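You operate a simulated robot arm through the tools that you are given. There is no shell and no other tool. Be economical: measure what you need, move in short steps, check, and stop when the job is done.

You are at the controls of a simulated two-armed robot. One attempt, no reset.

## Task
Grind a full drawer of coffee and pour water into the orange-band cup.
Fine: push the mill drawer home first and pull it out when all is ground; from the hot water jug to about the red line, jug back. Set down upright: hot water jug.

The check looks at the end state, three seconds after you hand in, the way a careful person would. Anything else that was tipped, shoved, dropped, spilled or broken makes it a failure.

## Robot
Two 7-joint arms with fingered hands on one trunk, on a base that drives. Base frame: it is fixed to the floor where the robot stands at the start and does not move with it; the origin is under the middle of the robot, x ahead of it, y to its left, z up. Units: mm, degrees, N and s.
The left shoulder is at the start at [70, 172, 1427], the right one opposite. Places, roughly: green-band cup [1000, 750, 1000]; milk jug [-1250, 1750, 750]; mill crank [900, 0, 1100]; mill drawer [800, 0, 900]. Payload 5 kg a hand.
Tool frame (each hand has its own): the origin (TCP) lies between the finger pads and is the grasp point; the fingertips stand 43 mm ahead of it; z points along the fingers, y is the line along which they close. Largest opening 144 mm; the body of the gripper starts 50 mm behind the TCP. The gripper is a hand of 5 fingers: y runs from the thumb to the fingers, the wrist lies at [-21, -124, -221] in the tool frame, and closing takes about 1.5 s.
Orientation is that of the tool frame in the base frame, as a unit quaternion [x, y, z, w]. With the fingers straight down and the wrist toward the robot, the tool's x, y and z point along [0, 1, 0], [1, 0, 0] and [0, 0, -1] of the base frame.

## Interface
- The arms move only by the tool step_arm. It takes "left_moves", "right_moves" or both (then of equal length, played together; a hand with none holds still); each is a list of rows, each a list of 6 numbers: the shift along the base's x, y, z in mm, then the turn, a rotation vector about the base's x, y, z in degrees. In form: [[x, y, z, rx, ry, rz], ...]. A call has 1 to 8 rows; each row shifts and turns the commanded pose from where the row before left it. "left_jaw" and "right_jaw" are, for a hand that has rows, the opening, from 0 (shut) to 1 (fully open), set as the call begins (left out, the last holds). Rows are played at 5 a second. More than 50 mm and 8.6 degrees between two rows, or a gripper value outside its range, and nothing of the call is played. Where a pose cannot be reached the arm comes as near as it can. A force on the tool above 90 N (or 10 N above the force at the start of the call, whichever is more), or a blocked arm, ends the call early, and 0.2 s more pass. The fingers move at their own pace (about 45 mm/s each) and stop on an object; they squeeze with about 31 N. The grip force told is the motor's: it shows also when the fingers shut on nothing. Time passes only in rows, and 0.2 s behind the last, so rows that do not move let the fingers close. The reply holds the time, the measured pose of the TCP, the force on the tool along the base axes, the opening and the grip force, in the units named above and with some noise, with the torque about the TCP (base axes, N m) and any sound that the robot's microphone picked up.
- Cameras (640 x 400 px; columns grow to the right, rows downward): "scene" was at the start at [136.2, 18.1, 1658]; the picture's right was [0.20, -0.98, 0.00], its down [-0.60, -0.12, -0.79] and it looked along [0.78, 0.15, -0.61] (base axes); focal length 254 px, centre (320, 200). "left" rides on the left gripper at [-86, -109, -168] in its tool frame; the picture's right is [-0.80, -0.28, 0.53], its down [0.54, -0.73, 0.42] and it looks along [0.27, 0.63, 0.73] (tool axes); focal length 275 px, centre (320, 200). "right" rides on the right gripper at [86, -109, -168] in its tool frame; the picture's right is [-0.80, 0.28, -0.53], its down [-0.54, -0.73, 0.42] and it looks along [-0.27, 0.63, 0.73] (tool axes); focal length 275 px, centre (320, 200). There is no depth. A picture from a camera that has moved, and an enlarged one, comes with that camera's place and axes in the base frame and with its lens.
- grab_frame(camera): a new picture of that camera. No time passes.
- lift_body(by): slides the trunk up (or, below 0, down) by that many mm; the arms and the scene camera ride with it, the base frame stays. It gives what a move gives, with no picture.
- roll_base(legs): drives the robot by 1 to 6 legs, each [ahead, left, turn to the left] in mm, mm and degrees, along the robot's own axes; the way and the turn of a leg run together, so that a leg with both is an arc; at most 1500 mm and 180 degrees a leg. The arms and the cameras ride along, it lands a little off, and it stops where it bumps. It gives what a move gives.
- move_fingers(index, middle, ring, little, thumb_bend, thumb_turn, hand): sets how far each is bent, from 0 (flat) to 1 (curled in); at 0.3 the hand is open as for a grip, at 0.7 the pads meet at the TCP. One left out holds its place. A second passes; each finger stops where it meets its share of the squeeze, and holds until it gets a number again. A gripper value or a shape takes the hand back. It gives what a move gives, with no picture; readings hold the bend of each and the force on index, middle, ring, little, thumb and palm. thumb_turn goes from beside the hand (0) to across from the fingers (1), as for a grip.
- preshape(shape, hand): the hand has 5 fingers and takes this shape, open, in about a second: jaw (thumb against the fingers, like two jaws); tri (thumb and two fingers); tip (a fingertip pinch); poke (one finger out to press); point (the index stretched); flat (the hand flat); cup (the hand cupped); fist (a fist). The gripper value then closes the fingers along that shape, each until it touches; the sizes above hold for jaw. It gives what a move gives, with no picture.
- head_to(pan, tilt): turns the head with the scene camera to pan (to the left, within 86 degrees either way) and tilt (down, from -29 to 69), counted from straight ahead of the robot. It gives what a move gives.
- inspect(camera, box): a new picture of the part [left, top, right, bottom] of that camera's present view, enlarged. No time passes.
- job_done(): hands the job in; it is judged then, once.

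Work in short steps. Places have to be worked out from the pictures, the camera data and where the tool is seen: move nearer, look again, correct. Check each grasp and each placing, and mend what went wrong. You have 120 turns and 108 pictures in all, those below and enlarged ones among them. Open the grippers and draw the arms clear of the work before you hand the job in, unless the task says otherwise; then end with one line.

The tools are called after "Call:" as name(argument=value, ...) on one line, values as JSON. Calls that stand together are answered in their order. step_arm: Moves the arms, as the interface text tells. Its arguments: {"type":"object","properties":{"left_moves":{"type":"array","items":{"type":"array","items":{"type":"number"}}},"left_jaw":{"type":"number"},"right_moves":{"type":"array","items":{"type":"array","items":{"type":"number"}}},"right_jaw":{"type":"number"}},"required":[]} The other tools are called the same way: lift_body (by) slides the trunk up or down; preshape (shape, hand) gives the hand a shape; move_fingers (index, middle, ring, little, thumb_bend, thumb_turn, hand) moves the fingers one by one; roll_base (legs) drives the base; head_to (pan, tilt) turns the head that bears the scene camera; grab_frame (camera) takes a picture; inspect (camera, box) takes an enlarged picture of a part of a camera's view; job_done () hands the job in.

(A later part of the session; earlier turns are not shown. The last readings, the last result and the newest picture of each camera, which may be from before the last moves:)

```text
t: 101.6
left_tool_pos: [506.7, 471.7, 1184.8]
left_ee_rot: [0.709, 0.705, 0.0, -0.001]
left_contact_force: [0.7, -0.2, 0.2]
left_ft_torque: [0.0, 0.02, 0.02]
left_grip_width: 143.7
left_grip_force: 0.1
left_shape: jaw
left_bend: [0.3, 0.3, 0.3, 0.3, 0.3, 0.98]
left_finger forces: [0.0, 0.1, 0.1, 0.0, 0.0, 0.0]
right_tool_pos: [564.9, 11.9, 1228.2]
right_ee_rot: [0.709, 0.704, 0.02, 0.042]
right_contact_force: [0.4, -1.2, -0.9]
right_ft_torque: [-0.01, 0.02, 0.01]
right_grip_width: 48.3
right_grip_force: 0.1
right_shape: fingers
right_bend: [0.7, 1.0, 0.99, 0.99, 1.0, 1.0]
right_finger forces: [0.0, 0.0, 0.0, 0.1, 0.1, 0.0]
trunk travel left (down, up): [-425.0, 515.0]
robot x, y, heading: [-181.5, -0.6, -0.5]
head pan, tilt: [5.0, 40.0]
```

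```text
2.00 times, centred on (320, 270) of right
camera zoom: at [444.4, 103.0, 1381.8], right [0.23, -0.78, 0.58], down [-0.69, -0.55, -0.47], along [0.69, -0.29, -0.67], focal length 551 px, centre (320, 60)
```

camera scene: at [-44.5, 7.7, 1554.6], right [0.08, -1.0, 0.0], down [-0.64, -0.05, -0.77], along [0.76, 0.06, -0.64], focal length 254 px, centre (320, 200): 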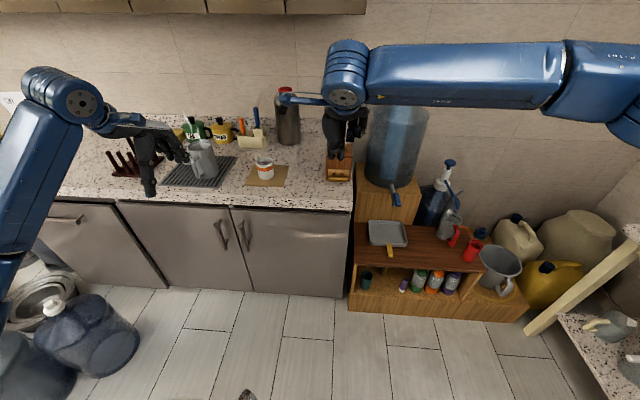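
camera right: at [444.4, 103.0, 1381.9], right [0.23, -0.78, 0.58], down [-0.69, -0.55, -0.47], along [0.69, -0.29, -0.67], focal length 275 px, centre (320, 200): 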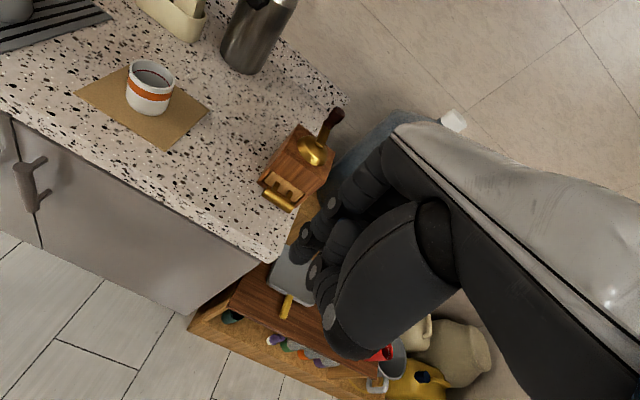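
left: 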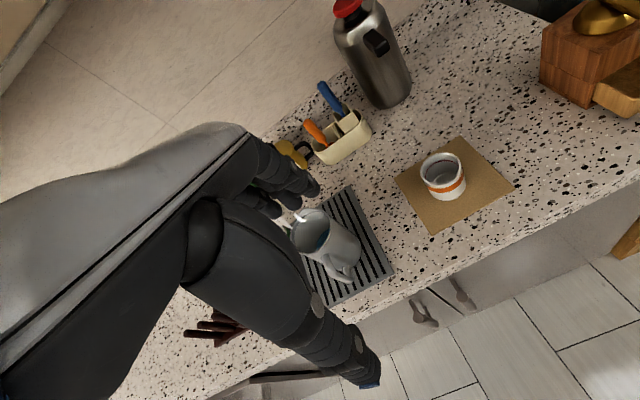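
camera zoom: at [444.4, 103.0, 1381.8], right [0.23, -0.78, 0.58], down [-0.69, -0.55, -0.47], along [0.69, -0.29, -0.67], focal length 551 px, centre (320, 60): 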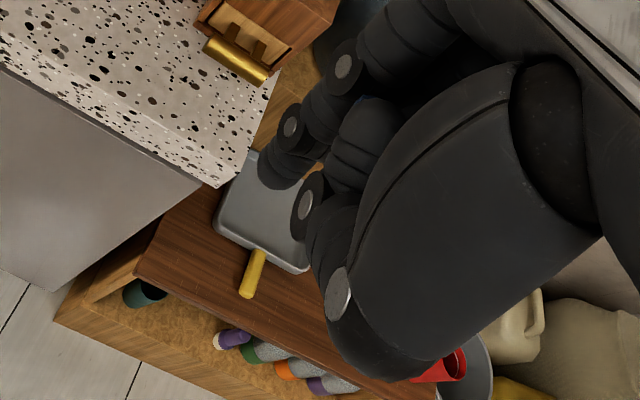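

The index tip sits at about (+5, 0, +43) in the tool frame. I bring it, with about 20° pitch, above the gap behind the handle bar (bar ≈ (831, 0, 932)).

Call:
step_arm(right_moves=[[33, -2, -26, 0, -7.5, 0], [33, -2, -26, 0, -7.5, 0], [33, -2, -26, 0, 0, 0], [33, -2, -26, 0, 0, 0], [34, -2, -26, 0, 0, 0], [34, -2, -26, 0, 0, 0], [34, -3, -26, 0, 0, 0], [33, -2, -26, 0, 0, 0]])

Call:
inspect(camera="right", box=[220, 170, 380, 330])

Call:
inspect(camera="scene", box=[300, 130, 380, 200])

```text
t: 103.4
left_tool_pos: [507.0, 472.8, 1183.0]
left_ee_rot: [0.709, 0.705, -0.001, 0.0]
left_contact_force: [0.5, 0.5, -0.6]
left_ft_torque: [-0.02, 0.03, 0.02]
left_grip_width: 143.6
left_grip_force: 0.0
left_shape: jaw
left_bend: [0.3, 0.3, 0.3, 0.3, 0.3, 0.98]
left_finger forces: [0.1, 0.0, 0.0, 0.0, 0.0, 0.0]
right_tool_pos: [836.0, -4.1, 1017.5]
right_ee_rot: [0.7, 0.692, 0.112, 0.134]
right_contact_force: [0.3, -1.3, 0.4]
right_ft_torque: [-0.01, 0.08, 0.0]
right_grip_width: 48.6
right_grip_force: 0.0
right_shape: fingers
right_bend: [0.7, 1.0, 0.99, 0.99, 1.0, 1.0]
right_finger forces: [0.1, 0.1, 0.0, 0.2, 0.0, 0.0]
trunk travel left (down, up): [-425.0, 515.0]
robot x, y, heading: [-180.4, 3.7, -0.7]
head pan, tilt: [5.0, 40.0]
```

```text
2.50 times, centred on (300, 250) of right
camera zoom: at [679.0, 87.5, 1135.2], right [0.07, -0.78, 0.62], down [-0.55, -0.55, -0.63], along [0.83, -0.29, -0.47], focal length 688 px, centre (370, 75)
```

zoom: 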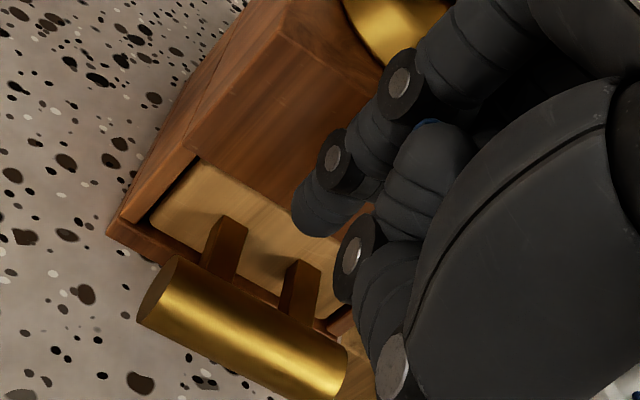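

```text
5.71 times, centred on (340, 165) of scene
camera zoom: at [-42.4, 8.6, 1554.4], right [0.08, -1.0, 0.0], down [-0.64, -0.05, -0.77], along [0.76, 0.06, -0.64], focal length 1452 px, centre (206, 400)
```

zoom: 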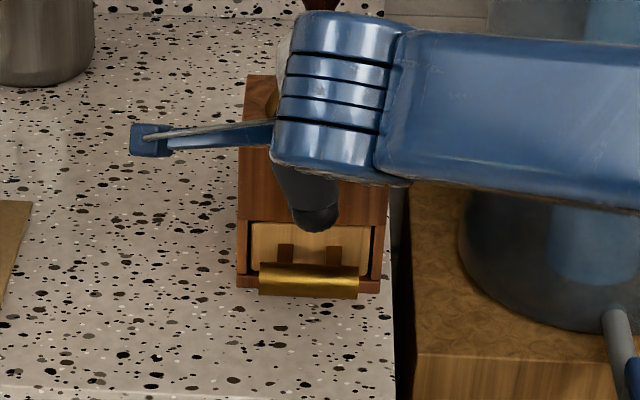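

The gap behind the bar spans x≈840–869 between posts at y≈+22 and −15; my tip is at (851, 0, 977). I lower it into the gap.

Call:
step_arm(right_moves=[[2, 3, -15, 0, 0, 0], [0, 0, -15, 0, 0, 0], [0, 0, -14, 0, 0, 0], [0, 0, -13, 0, 0, 0]])

Call:
inspect(camera="right", box=[220, 170, 380, 330])

```text
t: 104.4
left_tool_pos: [496.8, 472.0, 1190.8]
left_ee_rot: [0.71, 0.705, 0.002, 0.003]
left_contact_force: [0.1, 0.1, -0.7]
left_ft_torque: [0.01, 0.04, 0.02]
left_grip_width: 143.8
left_grip_force: 0.1
left_shape: jaw
left_bend: [0.3, 0.3, 0.3, 0.3, 0.3, 0.98]
left_finger forces: [0.1, 0.0, 0.1, 0.1, 0.0, 0.0]
right_tool_pos: [831.7, -1.9, 981.6]
right_ee_rot: [0.699, 0.691, 0.12, 0.139]
right_contact_force: [-20.3, -3.6, 63.7]
right_ft_torque: [0.93, -1.31, -0.45]
right_grip_width: 48.2
right_grip_force: 38.2
right_shape: fingers
right_bend: [0.7, 1.0, 0.99, 0.99, 1.0, 1.0]
right_finger forces: [60.8, 5.9, 9.6, 0.1, 0.1, 0.0]
trunk travel left (down, up): [-425.0, 515.0]
robot x, y, heading: [-177.3, 2.1, -0.6]
head pan, tilt: [5.0, 40.0]
```

```text
2.50 times, centred on (300, 250) of right
camera zoom: at [672.4, 89.1, 1095.5], right [0.06, -0.78, 0.62], down [-0.53, -0.55, -0.64], along [0.84, -0.29, -0.45], focal length 688 px, centre (370, 75)
```

zoom: 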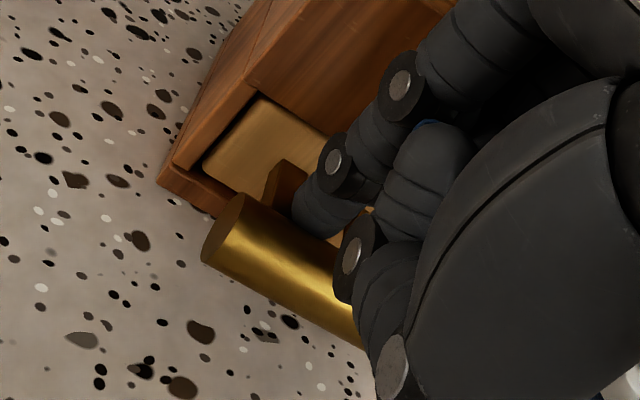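

The tip landed on the bar's back edge (the bar is thicker, about 24 mm). I rise, shift 5 mm farther back than commanded, and come down less deep.

Call:
step_arm(right_moves=[[0, 0, 25, 0, 0, 0], [0, 0, 15, 0, 0, 0], [4, 0, 0, 0, 0, 0], [0, 0, 0, 0, 0, 0]])

Call:
step_arm(right_moves=[[0, 0, -10, 0, 0, 0], [0, 0, -10, 0, 0, 0], [0, 0, -8, 0, 0, 0], [0, 0, 0, 0, 0, 0]])

```text
t: 105.4
left_tool_pos: [503.2, 472.4, 1185.3]
left_ee_rot: [0.709, 0.705, 0.0, 0.0]
left_contact_force: [-0.2, 0.1, -0.1]
left_ft_torque: [0.01, -0.03, -0.02]
left_grip_width: 143.7
left_grip_force: 0.0
left_shape: jaw
left_bend: [0.3, 0.3, 0.3, 0.3, 0.3, 0.98]
left_finger forces: [0.0, 0.0, 0.0, 0.0, 0.0, 0.0]
right_tool_pos: [839.3, -3.1, 1007.0]
right_ee_rot: [0.7, 0.692, 0.114, 0.135]
right_contact_force: [-7.4, -0.6, 14.6]
right_ft_torque: [-0.17, -0.56, -0.17]
right_grip_width: 48.5
right_grip_force: 8.1
right_shape: fingers
right_bend: [0.7, 1.0, 0.99, 0.99, 1.0, 1.0]
right_finger forces: [0.0, 17.3, 0.1, 0.1, 0.0, 0.0]
trunk travel left (down, up): [-425.0, 515.0]
robot x, y, heading: [-180.3, -1.2, -0.6]
head pan, tilt: [5.0, 40.0]
```

```text
t: 106.4
left_tool_pos: [499.4, 471.3, 1188.6]
left_ee_rot: [0.71, 0.704, 0.002, 0.002]
left_contact_force: [0.2, 0.3, -0.4]
left_ft_torque: [0.0, -0.01, -0.01]
left_grip_width: 143.9
left_grip_force: 0.1
left_shape: jaw
left_bend: [0.3, 0.3, 0.3, 0.3, 0.3, 0.98]
left_finger forces: [0.0, 0.0, 0.1, 0.1, 0.0, 0.0]
right_tool_pos: [834.2, -1.4, 980.8]
right_ee_rot: [0.7, 0.692, 0.114, 0.135]
right_contact_force: [-30.2, -1.8, 32.7]
right_ft_torque: [0.61, -1.28, -0.81]
right_grip_width: 48.7
right_grip_force: 29.9
right_shape: fingers
right_bend: [0.7, 1.0, 0.99, 0.99, 1.0, 1.0]
right_finger forces: [30.8, 10.8, 16.3, 0.0, 0.0, 0.0]
trunk travel left (down, up): [-425.0, 515.0]
robot x, y, heading: [-179.8, 3.1, -0.8]
head pan, tilt: [5.0, 40.0]
```

The folded knuckles touch the mill's front edge. I rise, pitch 14° more so the knuckles clear, and try again.

Call:
step_arm(right_moves=[[-5, 0, 20, 0, 0, 0], [-5, 0, 20, 0, -7, 0], [2, 0, 0, 0, -7, 0], [0, 0, 0, 0, 0, 0]])

Call:
step_arm(right_moves=[[0, 0, -15, 0, 0, 0], [0, 0, -15, 0, 0, 0], [0, 0, -12, 0, 0, 0], [0, 0, 0, 0, 0, 0]])

Call:
inspect(camera="right", box=[220, 170, 380, 330])

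```text
t: 107.4
left_tool_pos: [506.6, 472.0, 1181.0]
left_ee_rot: [0.709, 0.705, -0.001, 0.0]
left_contact_force: [0.7, 0.3, -0.3]
left_ft_torque: [0.01, 0.0, -0.02]
left_grip_width: 143.9
left_grip_force: 0.0
left_shape: jaw
left_bend: [0.3, 0.3, 0.3, 0.3, 0.3, 0.98]
left_finger forces: [0.0, 0.0, 0.0, 0.0, 0.0, 0.1]
right_tool_pos: [832.9, -1.6, 1014.1]
right_ee_rot: [0.681, 0.671, 0.197, 0.216]
right_contact_force: [0.2, -0.2, 0.3]
right_ft_torque: [-0.03, 0.01, -0.01]
right_grip_width: 48.7
right_grip_force: 0.1
right_shape: fingers
right_bend: [0.7, 1.0, 0.99, 0.99, 1.0, 1.0]
right_finger forces: [0.1, 0.1, 0.0, 0.0, 0.0, 0.1]
trunk travel left (down, up): [-425.0, 515.0]
robot x, y, heading: [-178.9, 4.8, -0.5]
head pan, tilt: [5.0, 40.0]
```

```text
t: 108.4
left_tool_pos: [506.2, 471.8, 1184.1]
left_ee_rot: [0.71, 0.704, 0.0, 0.0]
left_contact_force: [-0.9, -0.7, 0.2]
left_ft_torque: [0.0, -0.01, -0.04]
left_grip_width: 143.9
left_grip_force: 0.0
left_shape: jaw
left_bend: [0.3, 0.3, 0.3, 0.3, 0.3, 0.98]
left_finger forces: [0.1, 0.0, 0.0, 0.0, 0.0, 0.0]
right_tool_pos: [831.5, -2.9, 976.3]
right_ee_rot: [0.681, 0.671, 0.197, 0.218]
right_contact_force: [-2.6, -1.3, 13.5]
right_ft_torque: [0.18, -0.24, 0.04]
right_grip_width: 49.2
right_grip_force: 6.3
right_shape: fingers
right_bend: [0.7, 1.0, 0.99, 0.99, 1.0, 1.0]
right_finger forces: [12.5, 0.0, 0.0, 0.0, 0.1, 0.1]
trunk travel left (down, up): [-425.0, 515.0]
robot x, y, heading: [-181.4, -1.4, -0.5]
head pan, tilt: [5.0, 40.0]
```

```text
2.50 times, centred on (300, 250) of right
camera zoom: at [649.9, 89.3, 1050.6], right [-0.08, -0.78, 0.62], down [-0.37, -0.55, -0.75], along [0.92, -0.3, -0.25], focal length 688 px, centre (370, 75)
```

zoom: 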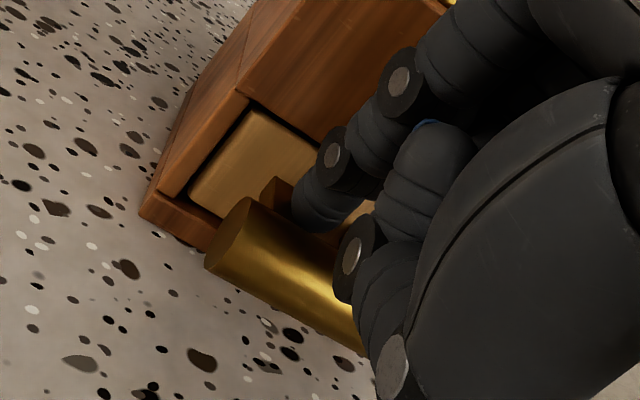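

Torque shows the contact is at y≈+14: the fingertip sits on the left post. I rise a little, shift 6 mm to the right and lower again.

Call:
step_arm(right_moves=[[0, 0, 15, 0, 0, 0], [-1, -6, 0, 0, 0, 0], [0, 0, -10, 0, 0, 0], [0, 0, -8, 0, 0, 0], [0, 0, -5, 0, 0, 0], [0, 0, 0, 0, 0, 0]])

```text
t: 109.8
left_tool_pos: [506.2, 471.1, 1183.3]
left_ee_rot: [0.71, 0.704, 0.0, 0.0]
left_contact_force: [0.7, -0.9, -0.1]
left_ft_torque: [-0.02, 0.03, -0.02]
left_grip_width: 143.8
left_grip_force: 0.1
left_shape: jaw
left_bend: [0.3, 0.3, 0.3, 0.3, 0.3, 0.98]
left_finger forces: [0.0, 0.1, 0.0, 0.0, 0.0, 0.0]
right_tool_pos: [830.8, -8.0, 965.5]
right_ee_rot: [0.682, 0.67, 0.197, 0.218]
right_contact_force: [0.0, -2.4, 2.4]
right_ft_torque: [-0.01, -0.03, -0.07]
right_grip_width: 48.5
right_grip_force: 1.9
right_shape: fingers
right_bend: [0.7, 1.0, 0.99, 0.99, 1.0, 1.0]
right_finger forces: [3.6, 0.0, 0.1, 0.1, 0.0, 0.1]
trunk travel left (down, up): [-425.0, 515.0]
robot x, y, heading: [-182.5, 0.9, -0.6]
head pan, tilt: [5.0, 40.0]
```

The tip has slipped into the gap (z≈929). A touch lower and to the right, then I pull back gently.

Call:
step_arm(right_moves=[[0, -1.5, -4, 0, 0, 0], [-6, 0, 0, 0, 0, 0], [-8, 0, 0, 0, 0, 0], [-8, 0, 0, 0, 0, 0], [-8, 0, 0, 0, 0, 0]])

Call:
inspect(camera="right", box=[200, 150, 400, 330])

```text
t: 111.0
left_tool_pos: [506.2, 471.7, 1183.4]
left_ee_rot: [0.709, 0.705, 0.0, -0.001]
left_contact_force: [-0.2, -0.1, -0.2]
left_ft_torque: [0.0, 0.01, 0.02]
left_grip_width: 143.8
left_grip_force: 0.0
left_shape: jaw
left_bend: [0.3, 0.3, 0.3, 0.3, 0.3, 0.98]
left_finger forces: [0.0, 0.1, 0.1, 0.1, 0.0, 0.0]
right_tool_pos: [800.0, -11.0, 958.1]
right_ee_rot: [0.681, 0.671, 0.196, 0.217]
right_contact_force: [0.1, -0.6, -0.7]
right_ft_torque: [0.03, 0.0, -0.03]
right_grip_width: 48.8
right_grip_force: 0.1
right_shape: fingers
right_bend: [0.7, 1.0, 0.99, 0.99, 1.0, 1.0]
right_finger forces: [0.2, 0.0, 0.0, 0.1, 0.0, 0.0]
trunk travel left (down, up): [-425.0, 515.0]
robot x, y, heading: [-176.1, 1.3, -0.6]
head pan, tilt: [5.0, 40.0]
```

```text
2.22 times, centred on (300, 240) of right
camera zoom: at [618.2, 80.9, 1035.4], right [-0.08, -0.78, 0.62], down [-0.38, -0.55, -0.74], along [0.92, -0.29, -0.25], focal length 612 px, centre (364, 111)
```

zoom: 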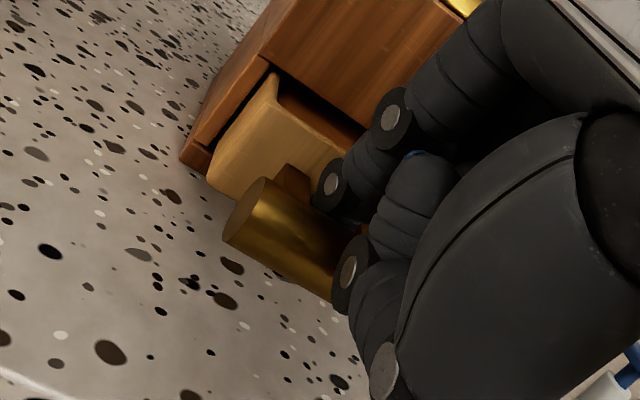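

The drawer comes out. I pull it about 38 mm more, to its original extension.

Call:
step_arm(right_moves=[[-10, 0, 0, 0, 0, 0], [-10, 0, 0, 0, 0, 0], [-10, 0, 0, 0, 0, 0], [-8, 0, 0, 0, 0, 0], [0, 0, 0, 0, 0, 0]])

Call:
inspect(camera="right", box=[200, 100, 400, 280])

```text
t: 112.2
left_tool_pos: [507.0, 472.2, 1182.9]
left_ee_rot: [0.71, 0.704, -0.001, -0.001]
left_contact_force: [-0.5, -0.4, 0.0]
left_ft_torque: [-0.01, -0.02, 0.0]
left_grip_width: 143.8
left_grip_force: 0.0
left_shape: jaw
left_bend: [0.3, 0.3, 0.3, 0.3, 0.3, 0.98]
left_finger forces: [0.0, 0.0, 0.0, 0.0, 0.0, 0.0]
right_tool_pos: [761.3, -8.9, 960.2]
right_ee_rot: [0.682, 0.671, 0.195, 0.217]
right_contact_force: [0.4, -0.5, -0.6]
right_ft_torque: [-0.01, 0.0, 0.01]
right_grip_width: 48.7
right_grip_force: 0.2
right_shape: fingers
right_bend: [0.7, 1.0, 0.99, 0.99, 1.0, 1.0]
right_finger forces: [0.7, 0.0, 0.0, 0.0, 0.1, 0.0]
trunk travel left (down, up): [-425.0, 515.0]
robot x, y, heading: [-177.9, -0.7, -0.4]
head pan, tilt: [5.0, 40.0]
```

```text
2.22 times, centred on (300, 190) of right
camera zoom: at [580.8, 81.7, 1035.4], right [-0.08, -0.78, 0.62], down [-0.38, -0.55, -0.74], along [0.92, -0.29, -0.25], focal length 612 px, centre (364, 222)
```

zoom: 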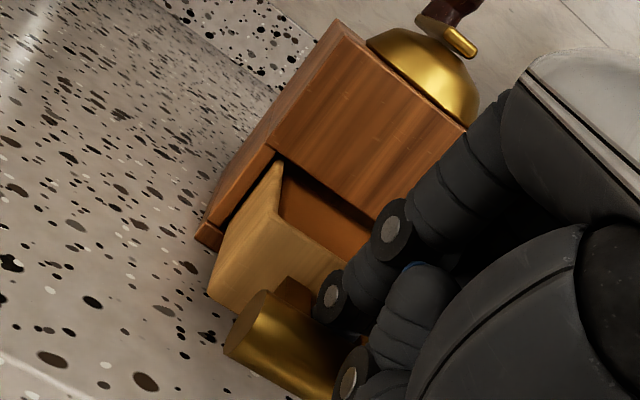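

The drawer is out again. I unhook (slightly forward, then straight up) and look into the drawer.

Call:
step_arm(right_moves=[[4, 0, 0, 0, 0, 0], [0, 0, 20, 0, 0, 0], [0, 0, 40, 0, 0, 0], [0, 0, 45, 0, 0, 0], [-15, -10, 45, 0, 0, 0], [-20, -30, 35, 0, 0, 0], [-20, -40, 20, 0, 0, 0]])

Call:
inspect(camera="scene", box=[290, 120, 380, 200])

```text
refused: row 6 steps farther than a row can; nothing moved
```

```text
5.00 times, centred on (335, 160) of scene
camera zoom: at [-44.1, 7.8, 1554.6], right [0.08, -1.0, 0.0], down [-0.64, -0.05, -0.77], along [0.76, 0.06, -0.64], focal length 1270 px, centre (245, 400)
```

zoom: 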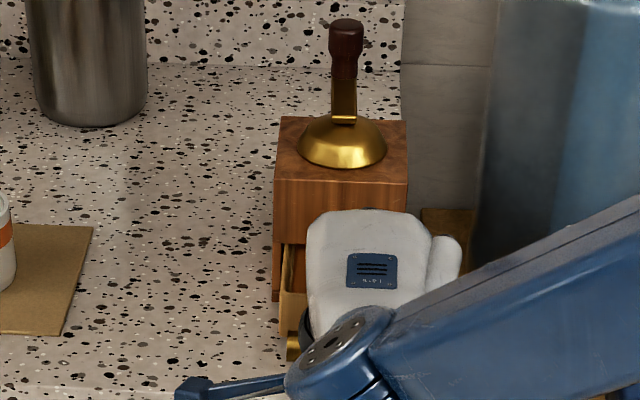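

A row was too long; repeat with shorter rows.

Call:
step_arm(right_moves=[[4, 0, 0, 0, 0, 0], [0, 0, 20, 0, 0, 0], [0, 0, 40, 0, 0, 0], [0, 0, 45, 0, 0, 0], [-10, -10, 45, 0, 0, 0], [-20, -30, 30, 0, 0, 0], [-20, -40, 10, 0, 0, 0], [-20, -40, 0, 0, 0, 0]])

Call:
inspect(camera="scene", box=[290, 120, 380, 200])

```text
t: 114.0
left_tool_pos: [504.4, 470.7, 1186.4]
left_ee_rot: [0.709, 0.705, 0.002, 0.0]
left_contact_force: [-0.3, -0.7, 0.4]
left_ft_torque: [0.06, -0.04, 0.0]
left_grip_width: 143.6
left_grip_force: 0.1
left_shape: jaw
left_bend: [0.3, 0.3, 0.3, 0.3, 0.3, 0.98]
left_finger forces: [0.0, 0.0, 0.0, 0.0, 0.0, 0.0]
right_tool_pos: [693.0, -132.2, 1153.3]
right_ee_rot: [0.681, 0.671, 0.198, 0.217]
right_contact_force: [0.0, -0.1, 0.2]
right_ft_torque: [0.01, -0.02, 0.03]
right_grip_width: 48.4
right_grip_force: 0.2
right_shape: fingers
right_bend: [0.7, 1.0, 0.99, 0.99, 1.0, 1.0]
right_finger forces: [0.0, 0.1, 0.1, 0.1, 0.1, 0.0]
trunk travel left (down, up): [-425.0, 515.0]
robot x, y, heading: [-181.0, -1.1, -0.2]
head pan, tilt: [5.0, 40.0]
```

```text
5.00 times, centred on (335, 160) of scene
camera zoom: at [-45.5, 4.7, 1554.8], right [0.08, -1.0, 0.0], down [-0.64, -0.05, -0.77], along [0.76, 0.06, -0.64], focal length 1270 px, centre (245, 400)
```

zoom: 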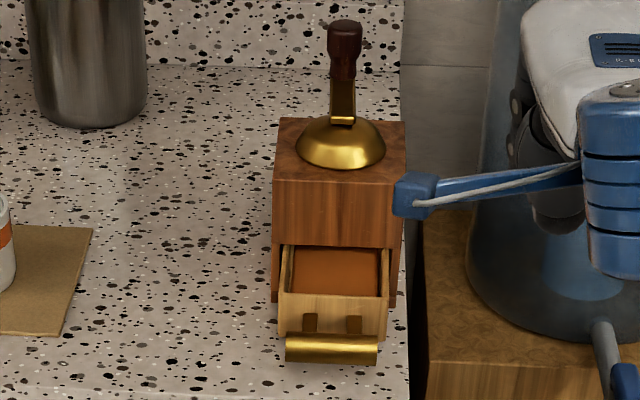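

The drawer is full of ground coffee. I retract the right hand to a safe place and give both hands their next shapes (left: thumb and two fingers), then drive to stand nearer the jug.

Call:
step_arm(right_moves=[[-35, -10, 10, 0, 0, 0], [-40, -10, 10, 0, 5, 0], [-40, -10, 10, 0, 7, 0], [-40, -10, 10, 0, 7, 0], [-40, -10, 10, 0, 7, 0], [-20, 0, 0, 0, 7, 0]])

Call:
preshape(hand="right", shape="jaw")

Call:
roll_base(legs=[[0, 250, 0], [140, 0, 0]])

Call:
grab_frame(camera="left")

```text
t: 115.4
left_tool_pos: [507.7, 472.4, 1182.6]
left_ee_rot: [0.71, 0.705, -0.001, 0.0]
left_contact_force: [0.1, 0.4, 0.3]
left_ft_torque: [0.0, 0.01, -0.01]
left_grip_width: 143.8
left_grip_force: 0.0
left_shape: jaw
left_bend: [0.3, 0.3, 0.3, 0.3, 0.3, 0.98]
left_finger forces: [0.0, 0.1, 0.1, 0.0, 0.1, 0.0]
right_tool_pos: [480.4, -178.2, 1200.6]
right_ee_rot: [0.709, 0.705, -0.007, 0.018]
right_contact_force: [0.5, 0.4, 0.3]
right_ft_torque: [-0.04, 0.03, 0.0]
right_grip_width: 48.5
right_grip_force: 0.1
right_shape: fingers
right_bend: [0.7, 1.0, 0.99, 0.99, 1.0, 1.0]
right_finger forces: [0.0, 0.0, 0.1, 0.0, 0.0, 0.1]
trunk travel left (down, up): [-425.0, 515.0]
robot x, y, heading: [-181.4, -3.6, -0.4]
head pan, tilt: [5.0, 40.0]
```

```text
t: 116.3
left_tool_pos: [504.5, 472.5, 1183.9]
left_ee_rot: [0.71, 0.704, 0.0, -0.001]
left_contact_force: [0.3, 0.4, -0.2]
left_ft_torque: [0.01, -0.05, 0.0]
left_grip_width: 144.1
left_grip_force: 0.0
left_shape: jaw
left_bend: [0.3, 0.3, 0.3, 0.3, 0.3, 0.98]
left_finger forces: [0.0, 0.0, 0.0, 0.0, 0.0, 0.0]
right_tool_pos: [480.2, -179.2, 1201.6]
right_ee_rot: [0.709, 0.705, -0.006, 0.019]
right_contact_force: [-0.2, -1.2, 0.3]
right_ft_torque: [-0.02, 0.0, 0.01]
right_grip_width: 144.0
right_grip_force: 0.2
right_shape: jaw
right_bend: [0.3, 0.3, 0.3, 0.3, 0.3, 0.98]
right_finger forces: [0.0, 0.0, 0.1, 0.0, 0.0, 0.0]
trunk travel left (down, up): [-425.0, 515.0]
robot x, y, heading: [-180.6, 1.0, -0.6]
head pan, tilt: [5.0, 40.0]
```

```text
t: 119.1
left_tool_pos: [645.4, 730.8, 1185.1]
left_ee_rot: [0.708, 0.706, 0.0, 0.0]
left_contact_force: [-0.9, -0.3, 0.4]
left_ft_torque: [-0.03, -0.02, 0.01]
left_grip_width: 144.0
left_grip_force: 0.0
left_shape: jaw
left_bend: [0.3, 0.3, 0.3, 0.3, 0.3, 0.98]
left_finger forces: [0.1, 0.1, 0.1, 0.0, 0.0, 0.0]
right_tool_pos: [620.3, 79.4, 1201.7]
right_ee_rot: [0.708, 0.706, -0.005, 0.019]
right_contact_force: [-0.3, 0.3, -0.5]
right_ft_torque: [0.01, -0.01, 0.01]
right_grip_width: 143.8
right_grip_force: 0.0
right_shape: jaw
right_bend: [0.3, 0.3, 0.3, 0.3, 0.3, 0.98]
right_finger forces: [0.1, 0.1, 0.1, 0.1, 0.0, 0.1]
trunk travel left (down, up): [-425.0, 515.0]
robot x, y, heading: [-37.5, 255.3, -0.3]
head pan, tilt: [5.0, 40.0]
```

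```text
30 pictures are left
camera left: at [535.6, 644.2, 1352.7], right [-0.29, -0.8, -0.53], down [-0.72, 0.55, -0.42], along [0.63, 0.27, -0.73], focal length 275 px, centre (320, 200)
```

left: 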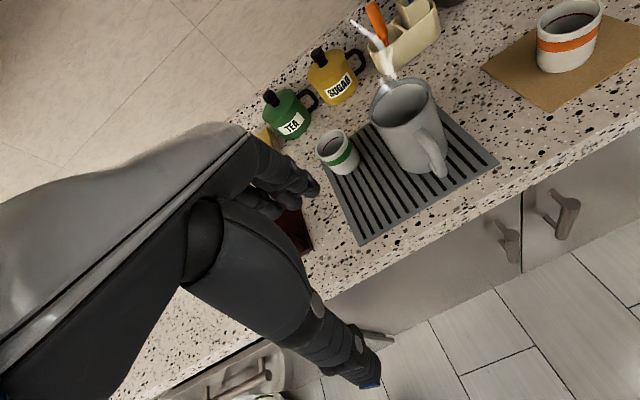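

I zoom on the jug from both cameras to measure the handle.

Call:
inspect(camera="left", box=[350, 60, 470, 200])

Call:
head_to(pan=15, tilt=38)

Call:
grab_frame(camera="scene")

```text
2.86 times, centred on (410, 130) of left
camera zoom: at [535.6, 644.2, 1352.7], right [-0.29, -0.8, -0.53], down [-0.72, 0.55, -0.42], along [0.63, 0.27, -0.73], focal length 786 px, centre (63, 400)
```

zoom: 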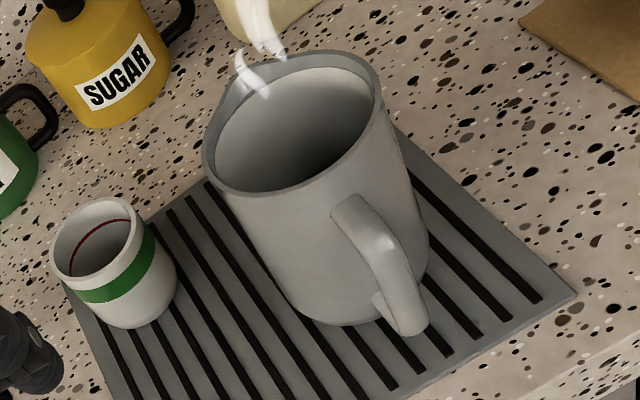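

```text
t: 119.8
left_tool_pos: [645.6, 730.4, 1183.4]
left_ee_rot: [0.708, 0.706, -0.001, -0.001]
left_contact_force: [0.5, 0.6, -0.4]
left_ft_torque: [-0.01, 0.05, -0.01]
left_grip_width: 143.3
left_grip_force: 0.1
left_shape: jaw
left_bend: [0.3, 0.3, 0.3, 0.3, 0.3, 0.98]
left_finger forces: [0.0, 0.0, 0.0, 0.1, 0.0, 0.1]
right_tool_pos: [623.5, 80.1, 1200.4]
right_ee_rot: [0.707, 0.706, -0.005, 0.018]
right_contact_force: [1.3, 0.2, 0.3]
right_ft_torque: [0.02, 0.02, 0.01]
right_grip_width: 143.9
right_grip_force: 0.1
right_shape: jaw
right_bend: [0.3, 0.3, 0.3, 0.3, 0.3, 0.98]
right_finger forces: [0.0, 0.0, 0.0, 0.0, 0.0, 0.1]
trunk travel left (down, up): [-425.0, 515.0]
robot x, y, heading: [-38.8, 253.2, 0.0]
head pan, tilt: [15.0, 38.0]
```

```text
28 pictures are left
camera scene: at [96.7, 278.7, 1557.4], right [0.25, -0.97, 0.0], down [-0.6, -0.16, -0.79], along [0.76, 0.2, -0.62], focal length 254 px, centre (320, 200)
```

scene: 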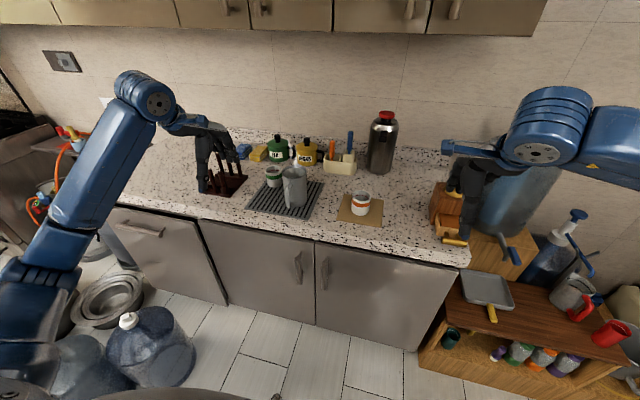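

Call:
inspect(camera="scene", box=[260, 150, 330, 220])

```text
5.71 times, centred on (295, 185) of scene
camera zoom: at [96.7, 278.7, 1557.4], right [0.25, -0.97, 0.0], down [-0.6, -0.16, -0.79], along [0.76, 0.2, -0.62], focal length 1452 px, centre (463, 286)
```

zoom: 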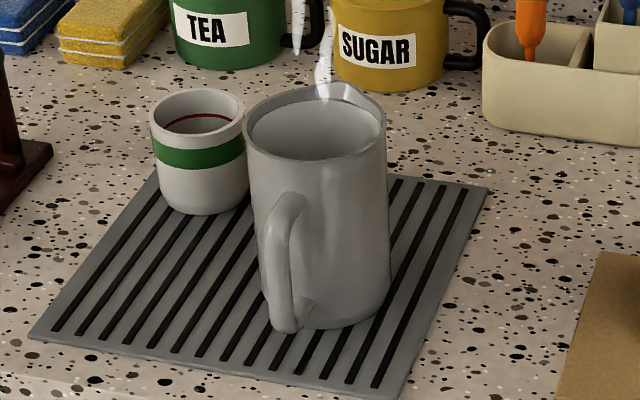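

The handle's bar spans about x 788–802, z 935–1020 at y≈585, with a ~17 mm gap to the body (axis (864, 586), radius ≈46, rim z≈1051). I test in free air whether the left hand can roll to point sideways (−y) and spin about that axis as pouring would need.

Call:
step_arm(left_moves=[[-10, 0, 5, -8.5, 0, 0], [-10, 0, 5, -8.5, 0, 0], [-10, 0, 5, -8.5, 0, 0], [-10, 0, 5, -8.5, 0, 0], [-10, 0, 5, -8.5, 0, 0], [0, 0, 5, -8.5, 0, 0], [0, 0, 5, -8.5, 0, 0], [0, 0, 5, -8.5, 0, 0]])

Call:
step_arm(left_moves=[[0, 0, 0, -8.5, 0, 0], [0, 0, 0, -8.5, 0, 0], [0, 0, 0, 0, 8.5, 0], [0, 0, 0, 0, 8.5, 0], [0, 0, 0, 0, 8.5, 0], [0, 0, 0, 0, 8.5, 0], [0, 0, 0, 0, 8.5, 0], [0, 0, 0, 0, 8.5, 0]])

Call:
step_arm(left_moves=[[0, 0, 0, 0, 8.5, 0], [0, 0, 0, 0, 8.5, 0], [0, 0, 0, 0, 8.5, 0], [0, 0, 0, 0, 0, 0]])

```text
t: 121.6
left_tool_pos: [596.3, 732.1, 1223.5]
left_ee_rot: [0.587, 0.585, -0.395, 0.396]
left_contact_force: [-0.7, -0.1, -0.2]
left_ft_torque: [0.03, -0.01, -0.02]
left_grip_width: 143.8
left_grip_force: 0.0
left_shape: jaw
left_bend: [0.3, 0.3, 0.3, 0.3, 0.3, 0.98]
left_finger forces: [0.0, 0.0, 0.0, 0.1, 0.0, 0.0]
right_tool_pos: [621.9, 79.3, 1201.6]
right_ee_rot: [0.708, 0.706, -0.005, 0.018]
right_contact_force: [1.2, -0.4, 0.7]
right_ft_torque: [0.0, 0.0, 0.01]
right_grip_width: 144.0
right_grip_force: 0.1
right_shape: jaw
right_bend: [0.3, 0.3, 0.3, 0.3, 0.3, 0.98]
right_finger forces: [0.0, 0.1, 0.0, 0.1, 0.0, 0.0]
trunk travel left (down, up): [-425.0, 515.0]
robot x, y, heading: [-39.3, 254.0, -0.2]
head pan, tilt: [15.0, 38.0]
```

```text
t: 123.4
left_tool_pos: [596.2, 730.2, 1222.7]
left_ee_rot: [0.264, 0.676, -0.656, 0.207]
left_contact_force: [-0.4, -0.4, -1.0]
left_ft_torque: [-0.01, -0.02, -0.01]
left_grip_width: 143.7
left_grip_force: 0.1
left_shape: jaw
left_bend: [0.3, 0.3, 0.3, 0.3, 0.3, 0.98]
left_finger forces: [0.1, 0.1, 0.0, 0.0, 0.0, 0.0]
right_tool_pos: [621.3, 78.9, 1201.4]
right_ee_rot: [0.708, 0.706, -0.006, 0.018]
right_contact_force: [-0.6, 0.5, -0.6]
right_ft_torque: [0.01, -0.03, 0.0]
right_grip_width: 143.6
right_grip_force: 0.2
right_shape: jaw
right_bend: [0.3, 0.3, 0.3, 0.3, 0.3, 0.98]
right_finger forces: [0.1, 0.0, 0.0, 0.1, 0.0, 0.0]
trunk travel left (down, up): [-425.0, 515.0]
robot x, y, heading: [-41.1, 257.2, -0.1]
head pan, tilt: [15.0, 38.0]
```

```text
t: 124.4
left_tool_pos: [594.2, 732.1, 1223.9]
left_ee_rot: [0.113, 0.705, -0.698, 0.054]
left_contact_force: [-0.8, 0.2, 0.7]
left_ft_torque: [0.01, 0.04, 0.02]
left_grip_width: 143.8
left_grip_force: 0.0
left_shape: jaw
left_bend: [0.3, 0.3, 0.3, 0.3, 0.3, 0.98]
left_finger forces: [0.0, 0.1, 0.1, 0.0, 0.1, 0.0]
right_tool_pos: [622.3, 78.9, 1201.5]
right_ee_rot: [0.708, 0.706, -0.005, 0.018]
right_contact_force: [0.2, 0.3, -0.3]
right_ft_torque: [-0.01, 0.03, 0.06]
right_grip_width: 143.7
right_grip_force: 0.0
right_shape: jaw
right_bend: [0.3, 0.3, 0.3, 0.3, 0.3, 0.98]
right_finger forces: [0.0, 0.1, 0.0, 0.0, 0.0, 0.0]
trunk travel left (down, up): [-425.0, 515.0]
robot x, y, heading: [-37.3, 253.3, -0.4]
head pan, tilt: [15.0, 38.0]
```

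Both the sideways roll and the spin are fully reachable. The mirrored pose with the right hand can clamp the whole jug (thumb on the handle's back, fingers on the far wall, ≈122 mm) coming from the clear right side. I unroll and retract the left hand and roll the right one.

Call:
step_arm(left_moves=[[-10, 10, 0, 0, -8.5, 0], [-10, 10, 0, 0, -8.5, 0], [-10, 10, 0, 0, -8.5, 0], [-10, 10, 0, 0, -8.5, 0], [-10, 10, 0, 0, -8.5, 0], [-10, 10, 0, 0, -8.5, 0], [-10, 10, 0, 0, -8.5, 0], [-10, 10, 0, 0, -8.5, 0]], right_moves=[[-5, 0, 5, 8.2, 0, 0], [-5, 0, 5, 8.2, 0, 0], [-5, 0, 5, 8.2, 0, 0], [-5, 0, 5, 8.2, 0, 0], [-5, 0, 5, 8.2, 0, 0], [0, 0, 5, 8.2, 0, 0], [0, 0, 5, 8.2, 0, 0], [0, 0, 5, 8.2, 0, 0]])

Call:
step_arm(left_moves=[[-10, 10, 0, 8.5, 0, 0], [-10, 10, 0, 8.5, 0, 0], [-10, 10, 0, 8.5, 0, 0], [0, 0, 0, 8.5, 0, 0], [0, 0, 0, 8.5, 0, 0], [0, 0, 0, 8.5, 0, 0], [0, 0, 0, 8.5, 0, 0], [0, 0, 0, 8.5, 0, 0]], right_moves=[[0, 15, 0, 8.2, 0, 0], [0, 20, 0, 8.2, 0, 0], [0, 25, 0, 8.0, 0, 0], [0, 30, 0, 0, 0, 0], [0, 30, 0, 0, 0, 0], [0, 30, 0, 0, 0, 0], [0, 30, 0, 0, 0, 0], [0, 30, 0, 0, 0, 0]])

```text
t: 126.2
left_tool_pos: [513.9, 809.6, 1223.8]
left_ee_rot: [0.486, 0.554, -0.515, 0.439]
left_contact_force: [0.6, -0.2, -0.3]
left_ft_torque: [0.04, -0.01, 0.02]
left_grip_width: 143.9
left_grip_force: 0.2
left_shape: jaw
left_bend: [0.3, 0.3, 0.3, 0.3, 0.3, 0.98]
left_finger forces: [0.0, 0.0, 0.1, 0.0, 0.0, 0.0]
right_tool_pos: [597.6, 78.8, 1242.6]
right_ee_rot: [0.604, 0.596, 0.38, -0.369]
right_contact_force: [-0.3, 0.5, -1.3]
right_ft_torque: [-0.03, 0.0, 0.02]
right_grip_width: 144.1
right_grip_force: 0.0
right_shape: jaw
right_bend: [0.3, 0.3, 0.3, 0.3, 0.3, 0.98]
right_finger forces: [0.0, 0.1, 0.1, 0.1, 0.1, 0.0]
trunk travel left (down, up): [-425.0, 515.0]
robot x, y, heading: [-39.9, 254.7, -0.6]
head pan, tilt: [15.0, 38.0]
```

```text
t: 128.0
left_tool_pos: [485.8, 842.4, 1223.9]
left_ee_rot: [0.647, 0.748, -0.116, 0.092]
left_contact_force: [-0.3, 0.3, -0.3]
left_ft_torque: [-0.03, 0.03, -0.04]
left_grip_width: 143.7
left_grip_force: 0.0
left_shape: jaw
left_bend: [0.3, 0.3, 0.3, 0.3, 0.3, 0.98]
left_finger forces: [0.1, 0.0, 0.1, 0.1, 0.0, 0.0]
right_tool_pos: [595.5, 291.0, 1240.1]
right_ee_rot: [0.513, 0.503, 0.496, -0.488]
right_contact_force: [0.3, -0.4, -0.1]
right_ft_torque: [0.02, 0.02, 0.02]
right_grip_width: 144.1
right_grip_force: 0.1
right_shape: jaw
right_bend: [0.3, 0.3, 0.3, 0.3, 0.3, 0.98]
right_finger forces: [0.0, 0.0, 0.0, 0.0, 0.0, 0.1]
trunk travel left (down, up): [-425.0, 515.0]
robot x, y, heading: [-38.7, 255.4, -0.1]
head pan, tilt: [15.0, 38.0]
```

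The right hand now points left (+y). I bring it, open, above and right of the jug.

Call:
step_arm(right_moves=[[32, 23, -15, 0, 0, 0], [32, 23, -15, 0, 0, 0], [32, 23, -15, 0, 0, 0], [32, 23, -15, 0, 0, 0], [32, 23, -15, 0, 0, 0], [32, 23, -15, 0, 0, 0], [31, 23, -15, 0, 0, 0], [31, 22, -15, 0, 0, 0]])

Call:
grab_frame(camera="scene")

Call:
grab_frame(camera="right")

```text
t: 129.8
left_tool_pos: [486.3, 841.0, 1222.3]
left_ee_rot: [0.648, 0.747, -0.118, 0.092]
left_contact_force: [0.8, -0.2, -0.3]
left_ft_torque: [-0.02, 0.06, -0.01]
left_grip_width: 143.7
left_grip_force: 0.0
left_shape: jaw
left_bend: [0.3, 0.3, 0.3, 0.3, 0.3, 0.98]
left_finger forces: [0.0, 0.0, 0.0, 0.0, 0.0, 0.1]
right_tool_pos: [853.4, 473.0, 1119.4]
right_ee_rot: [0.515, 0.503, 0.495, -0.487]
right_contact_force: [0.7, -0.2, -0.9]
right_ft_torque: [0.09, -0.03, 0.02]
right_grip_width: 143.8
right_grip_force: 0.0
right_shape: jaw
right_bend: [0.3, 0.3, 0.3, 0.3, 0.3, 0.98]
right_finger forces: [0.0, 0.1, 0.0, 0.0, 0.0, 0.0]
trunk travel left (down, up): [-425.0, 515.0]
robot x, y, heading: [-38.0, 254.9, -0.2]
head pan, tilt: [15.0, 38.0]
```

```text
26 pictures are left
camera scene: at [96.9, 280.6, 1557.4], right [0.25, -0.97, 0.0], down [-0.6, -0.16, -0.79], along [0.76, 0.2, -0.62], focal length 254 px, centre (320, 200)
```

scene: 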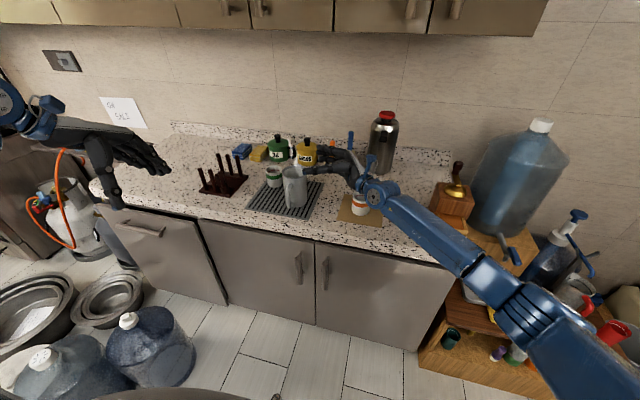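

```text
25 pictures are left
camera right: at [743.0, 309.3, 1211.4], right [0.27, -0.57, -0.78], down [-0.72, 0.42, -0.55], along [0.64, 0.71, -0.29], focal length 275 px, centre (320, 200)
```

right: 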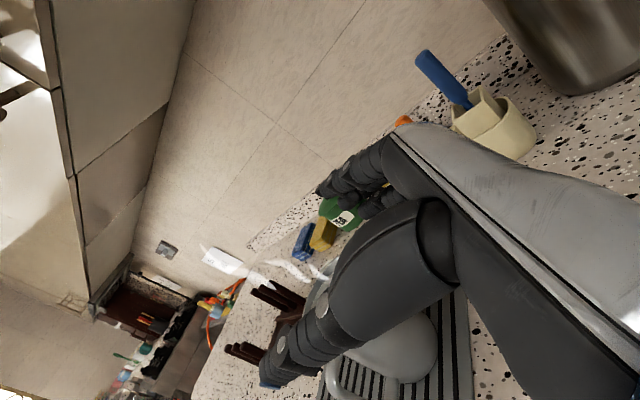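

The hand is well above the rack. I descend at y≈515, where the open fingers and thumb pass beside the jug, to z≈988.

Call:
step_arm(right_moves=[[-1, 14, -10, 0, 0, 0], [-1, 14, -20, 0, 0, 0], [-1, 14, -25, 0, 0, 0], [0, 0, -26, 0, 0, 0], [0, 0, -25, 0, 0, 0], [0, 0, -25, 0, 0, 0]])

Call:
inspect(camera="scene", box=[250, 130, 410, 250])

```text
t: 131.2
left_tool_pos: [487.2, 841.9, 1223.0]
left_ee_rot: [0.647, 0.748, -0.117, 0.091]
left_contact_force: [-0.2, 0.0, 0.3]
left_ft_torque: [-0.01, 0.03, -0.03]
left_grip_width: 143.7
left_grip_force: 0.0
left_shape: jaw
left_bend: [0.3, 0.3, 0.3, 0.3, 0.3, 0.98]
left_finger forces: [0.0, 0.1, 0.0, 0.0, 0.0, 0.0]
right_tool_pos: [850.1, 513.8, 989.3]
right_ee_rot: [0.513, 0.503, 0.497, -0.487]
right_contact_force: [0.4, -0.1, 0.8]
right_ft_torque: [-0.01, 0.0, 0.04]
right_grip_width: 144.0
right_grip_force: 0.2
right_shape: jaw
right_bend: [0.3, 0.3, 0.3, 0.3, 0.3, 0.98]
right_finger forces: [0.0, 0.0, 0.0, 0.1, 0.0, 0.0]
trunk travel left (down, up): [-425.0, 515.0]
robot x, y, heading: [-38.7, 255.1, -0.3]
head pan, tilt: [15.0, 38.0]
```

```text
3.33 times, centred on (330, 190) of scene
camera zoom: at [96.0, 279.8, 1557.5], right [0.25, -0.97, 0.0], down [-0.6, -0.16, -0.79], along [0.76, 0.2, -0.62], focal length 847 px, centre (287, 233)
```

zoom: 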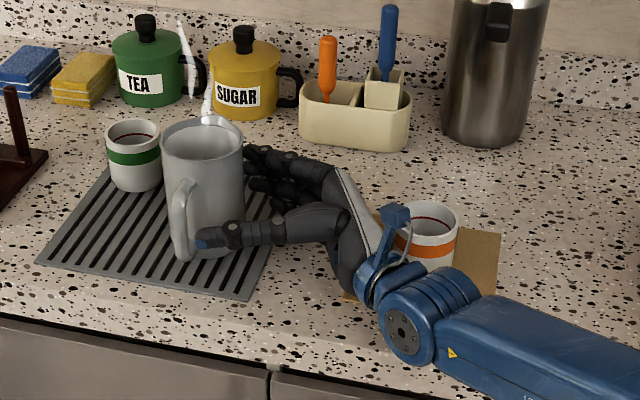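

Thumb in front of the handle, fingers behind the jug, clear of the cup. I slide in along +y.

Call:
step_arm(right_moves=[[0, 12, 0, 0, 0, 0], [0, 12, 0, 0, 0, 0], [0, 12, 0, 0, 0, 0], [0, 12, 0, 0, 0, 0], [0, 11, 0, 0, 0, 0], [0, 10, 0, 0, 0, 0]])

Call:
inspect(camera="scene", box=[250, 130, 410, 250])

```text
t: 132.6
left_tool_pos: [486.0, 841.3, 1224.4]
left_ee_rot: [0.647, 0.748, -0.117, 0.091]
left_contact_force: [-0.3, -0.1, 0.3]
left_ft_torque: [-0.03, 0.03, 0.02]
left_grip_width: 143.9
left_grip_force: 0.0
left_shape: jaw
left_bend: [0.3, 0.3, 0.3, 0.3, 0.3, 0.98]
left_finger forces: [0.0, 0.0, 0.0, 0.1, 0.0, 0.0]
right_tool_pos: [846.3, 581.7, 991.5]
right_ee_rot: [0.513, 0.503, 0.497, -0.487]
right_contact_force: [0.2, -2.8, 2.8]
right_ft_torque: [0.05, 0.01, 0.0]
right_grip_width: 143.9
right_grip_force: 0.1
right_shape: jaw
right_bend: [0.29, 0.3, 0.3, 0.3, 0.28, 0.97]
right_finger forces: [2.7, 0.0, 0.1, 0.0, 2.9, 0.1]
trunk travel left (down, up): [-425.0, 515.0]
robot x, y, heading: [-41.7, 253.7, -0.2]
head pan, tilt: [15.0, 38.0]
```

```text
3.33 times, centred on (330, 190) of scene
camera zoom: at [94.9, 278.8, 1557.7], right [0.25, -0.97, 0.0], down [-0.6, -0.16, -0.79], along [0.76, 0.2, -0.62], focal length 847 px, centre (287, 233)
```

zoom: 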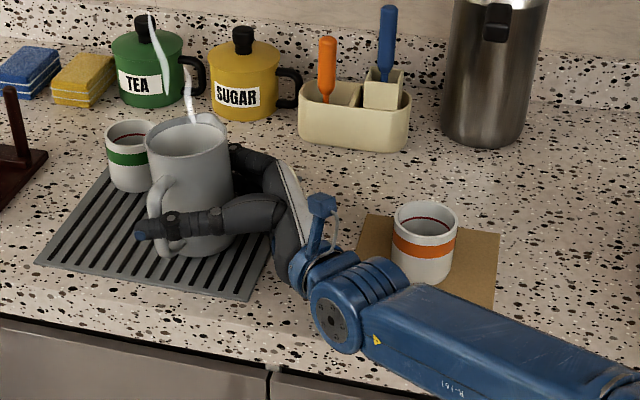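

The jug was nudged a little (≈15 mm) on its rack as it met the palm, but it is upright inside the grip. I close the hand.

Call:
step_arm(right_moves=[[0, 0, 0, 0, 0, 0], [0, 0, 0, 0, 0, 0], [0, 0, 0, 0, 0, 0], [0, 0, 0, 0, 0, 0], [0, 0, 0, 0, 0, 0], [0, 0, 0, 0, 0, 0], [0, 0, 0, 0, 0, 0]], right_jaw=0)

Call:
inspect(camera="scene", box=[250, 130, 410, 250])

```text
t: 134.2
left_tool_pos: [485.5, 841.2, 1224.4]
left_ee_rot: [0.648, 0.747, -0.117, 0.092]
left_contact_force: [-0.5, -0.7, 0.3]
left_ft_torque: [0.01, -0.02, -0.01]
left_grip_width: 143.7
left_grip_force: 0.2
left_shape: jaw
left_bend: [0.3, 0.3, 0.3, 0.3, 0.3, 0.98]
left_finger forces: [0.0, 0.0, 0.0, 0.0, 0.0, 0.1]
right_tool_pos: [846.9, 582.2, 991.0]
right_ee_rot: [0.513, 0.503, 0.496, -0.488]
right_contact_force: [0.0, -3.4, 3.2]
right_ft_torque: [0.08, -0.18, -0.08]
right_grip_width: 133.3
right_grip_force: 31.4
right_shape: jaw
right_bend: [0.29, 0.35, 0.33, 0.31, 0.29, 0.97]
right_finger forces: [23.9, 9.1, 3.7, 2.3, 35.9, 0.0]
trunk travel left (down, up): [-425.0, 515.0]
robot x, y, heading: [-39.1, 258.2, -0.3]
head pan, tilt: [15.0, 38.0]
```

```text
3.33 times, centred on (330, 190) of scene
camera zoom: at [95.2, 278.5, 1557.6], right [0.25, -0.97, 0.0], down [-0.6, -0.16, -0.79], along [0.76, 0.2, -0.62], focal length 847 px, centre (287, 233)
```

zoom: 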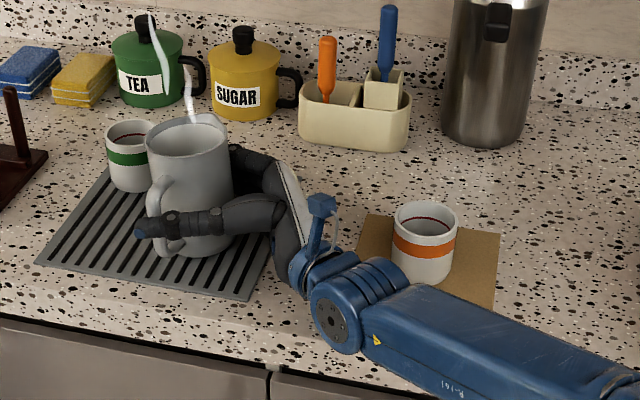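

All fingers bear on the jug (width 133 mm). I test a slow lift of 30 mm.

Call:
step_arm(right_moves=[[0, 0, 4, 0, 0, 0], [0, 0, 6, 0, 0, 0], [0, 0, 10, 0, 0, 0], [0, 0, 10, 0, 0, 0], [0, 0, 0, 0, 0, 0]])

Call:
inspect(camera="scene", box=[250, 130, 410, 250])

```text
t: 135.4
left_tool_pos: [486.0, 841.0, 1223.0]
left_ee_rot: [0.648, 0.747, -0.117, 0.092]
left_contact_force: [0.4, 0.3, -0.4]
left_ft_torque: [0.01, -0.03, -0.01]
left_grip_width: 143.7
left_grip_force: 0.1
left_shape: jaw
left_bend: [0.3, 0.3, 0.3, 0.3, 0.3, 0.98]
left_finger forces: [0.0, 0.0, 0.1, 0.0, 0.0, 0.0]
right_tool_pos: [848.0, 583.9, 1020.7]
right_ee_rot: [0.515, 0.502, 0.495, -0.487]
right_contact_force: [0.1, 0.7, -5.4]
right_ft_torque: [-0.08, 0.07, -0.01]
right_grip_width: 133.4
right_grip_force: 30.9
right_shape: jaw
right_bend: [0.29, 0.36, 0.33, 0.32, 0.29, 0.97]
right_finger forces: [23.3, 9.6, 3.9, 2.5, 36.4, 0.0]
trunk travel left (down, up): [-425.0, 515.0]
robot x, y, heading: [-37.2, 255.2, -0.4]
head pan, tilt: [15.0, 38.0]
```

```text
3.33 times, centred on (330, 190) of scene
camera zoom: at [96.4, 279.5, 1557.5], right [0.25, -0.97, 0.0], down [-0.6, -0.16, -0.79], along [0.76, 0.2, -0.62], focal length 847 px, centre (287, 233)
```

zoom: 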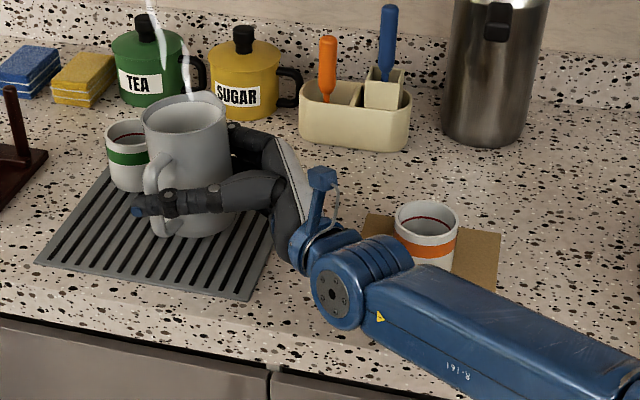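

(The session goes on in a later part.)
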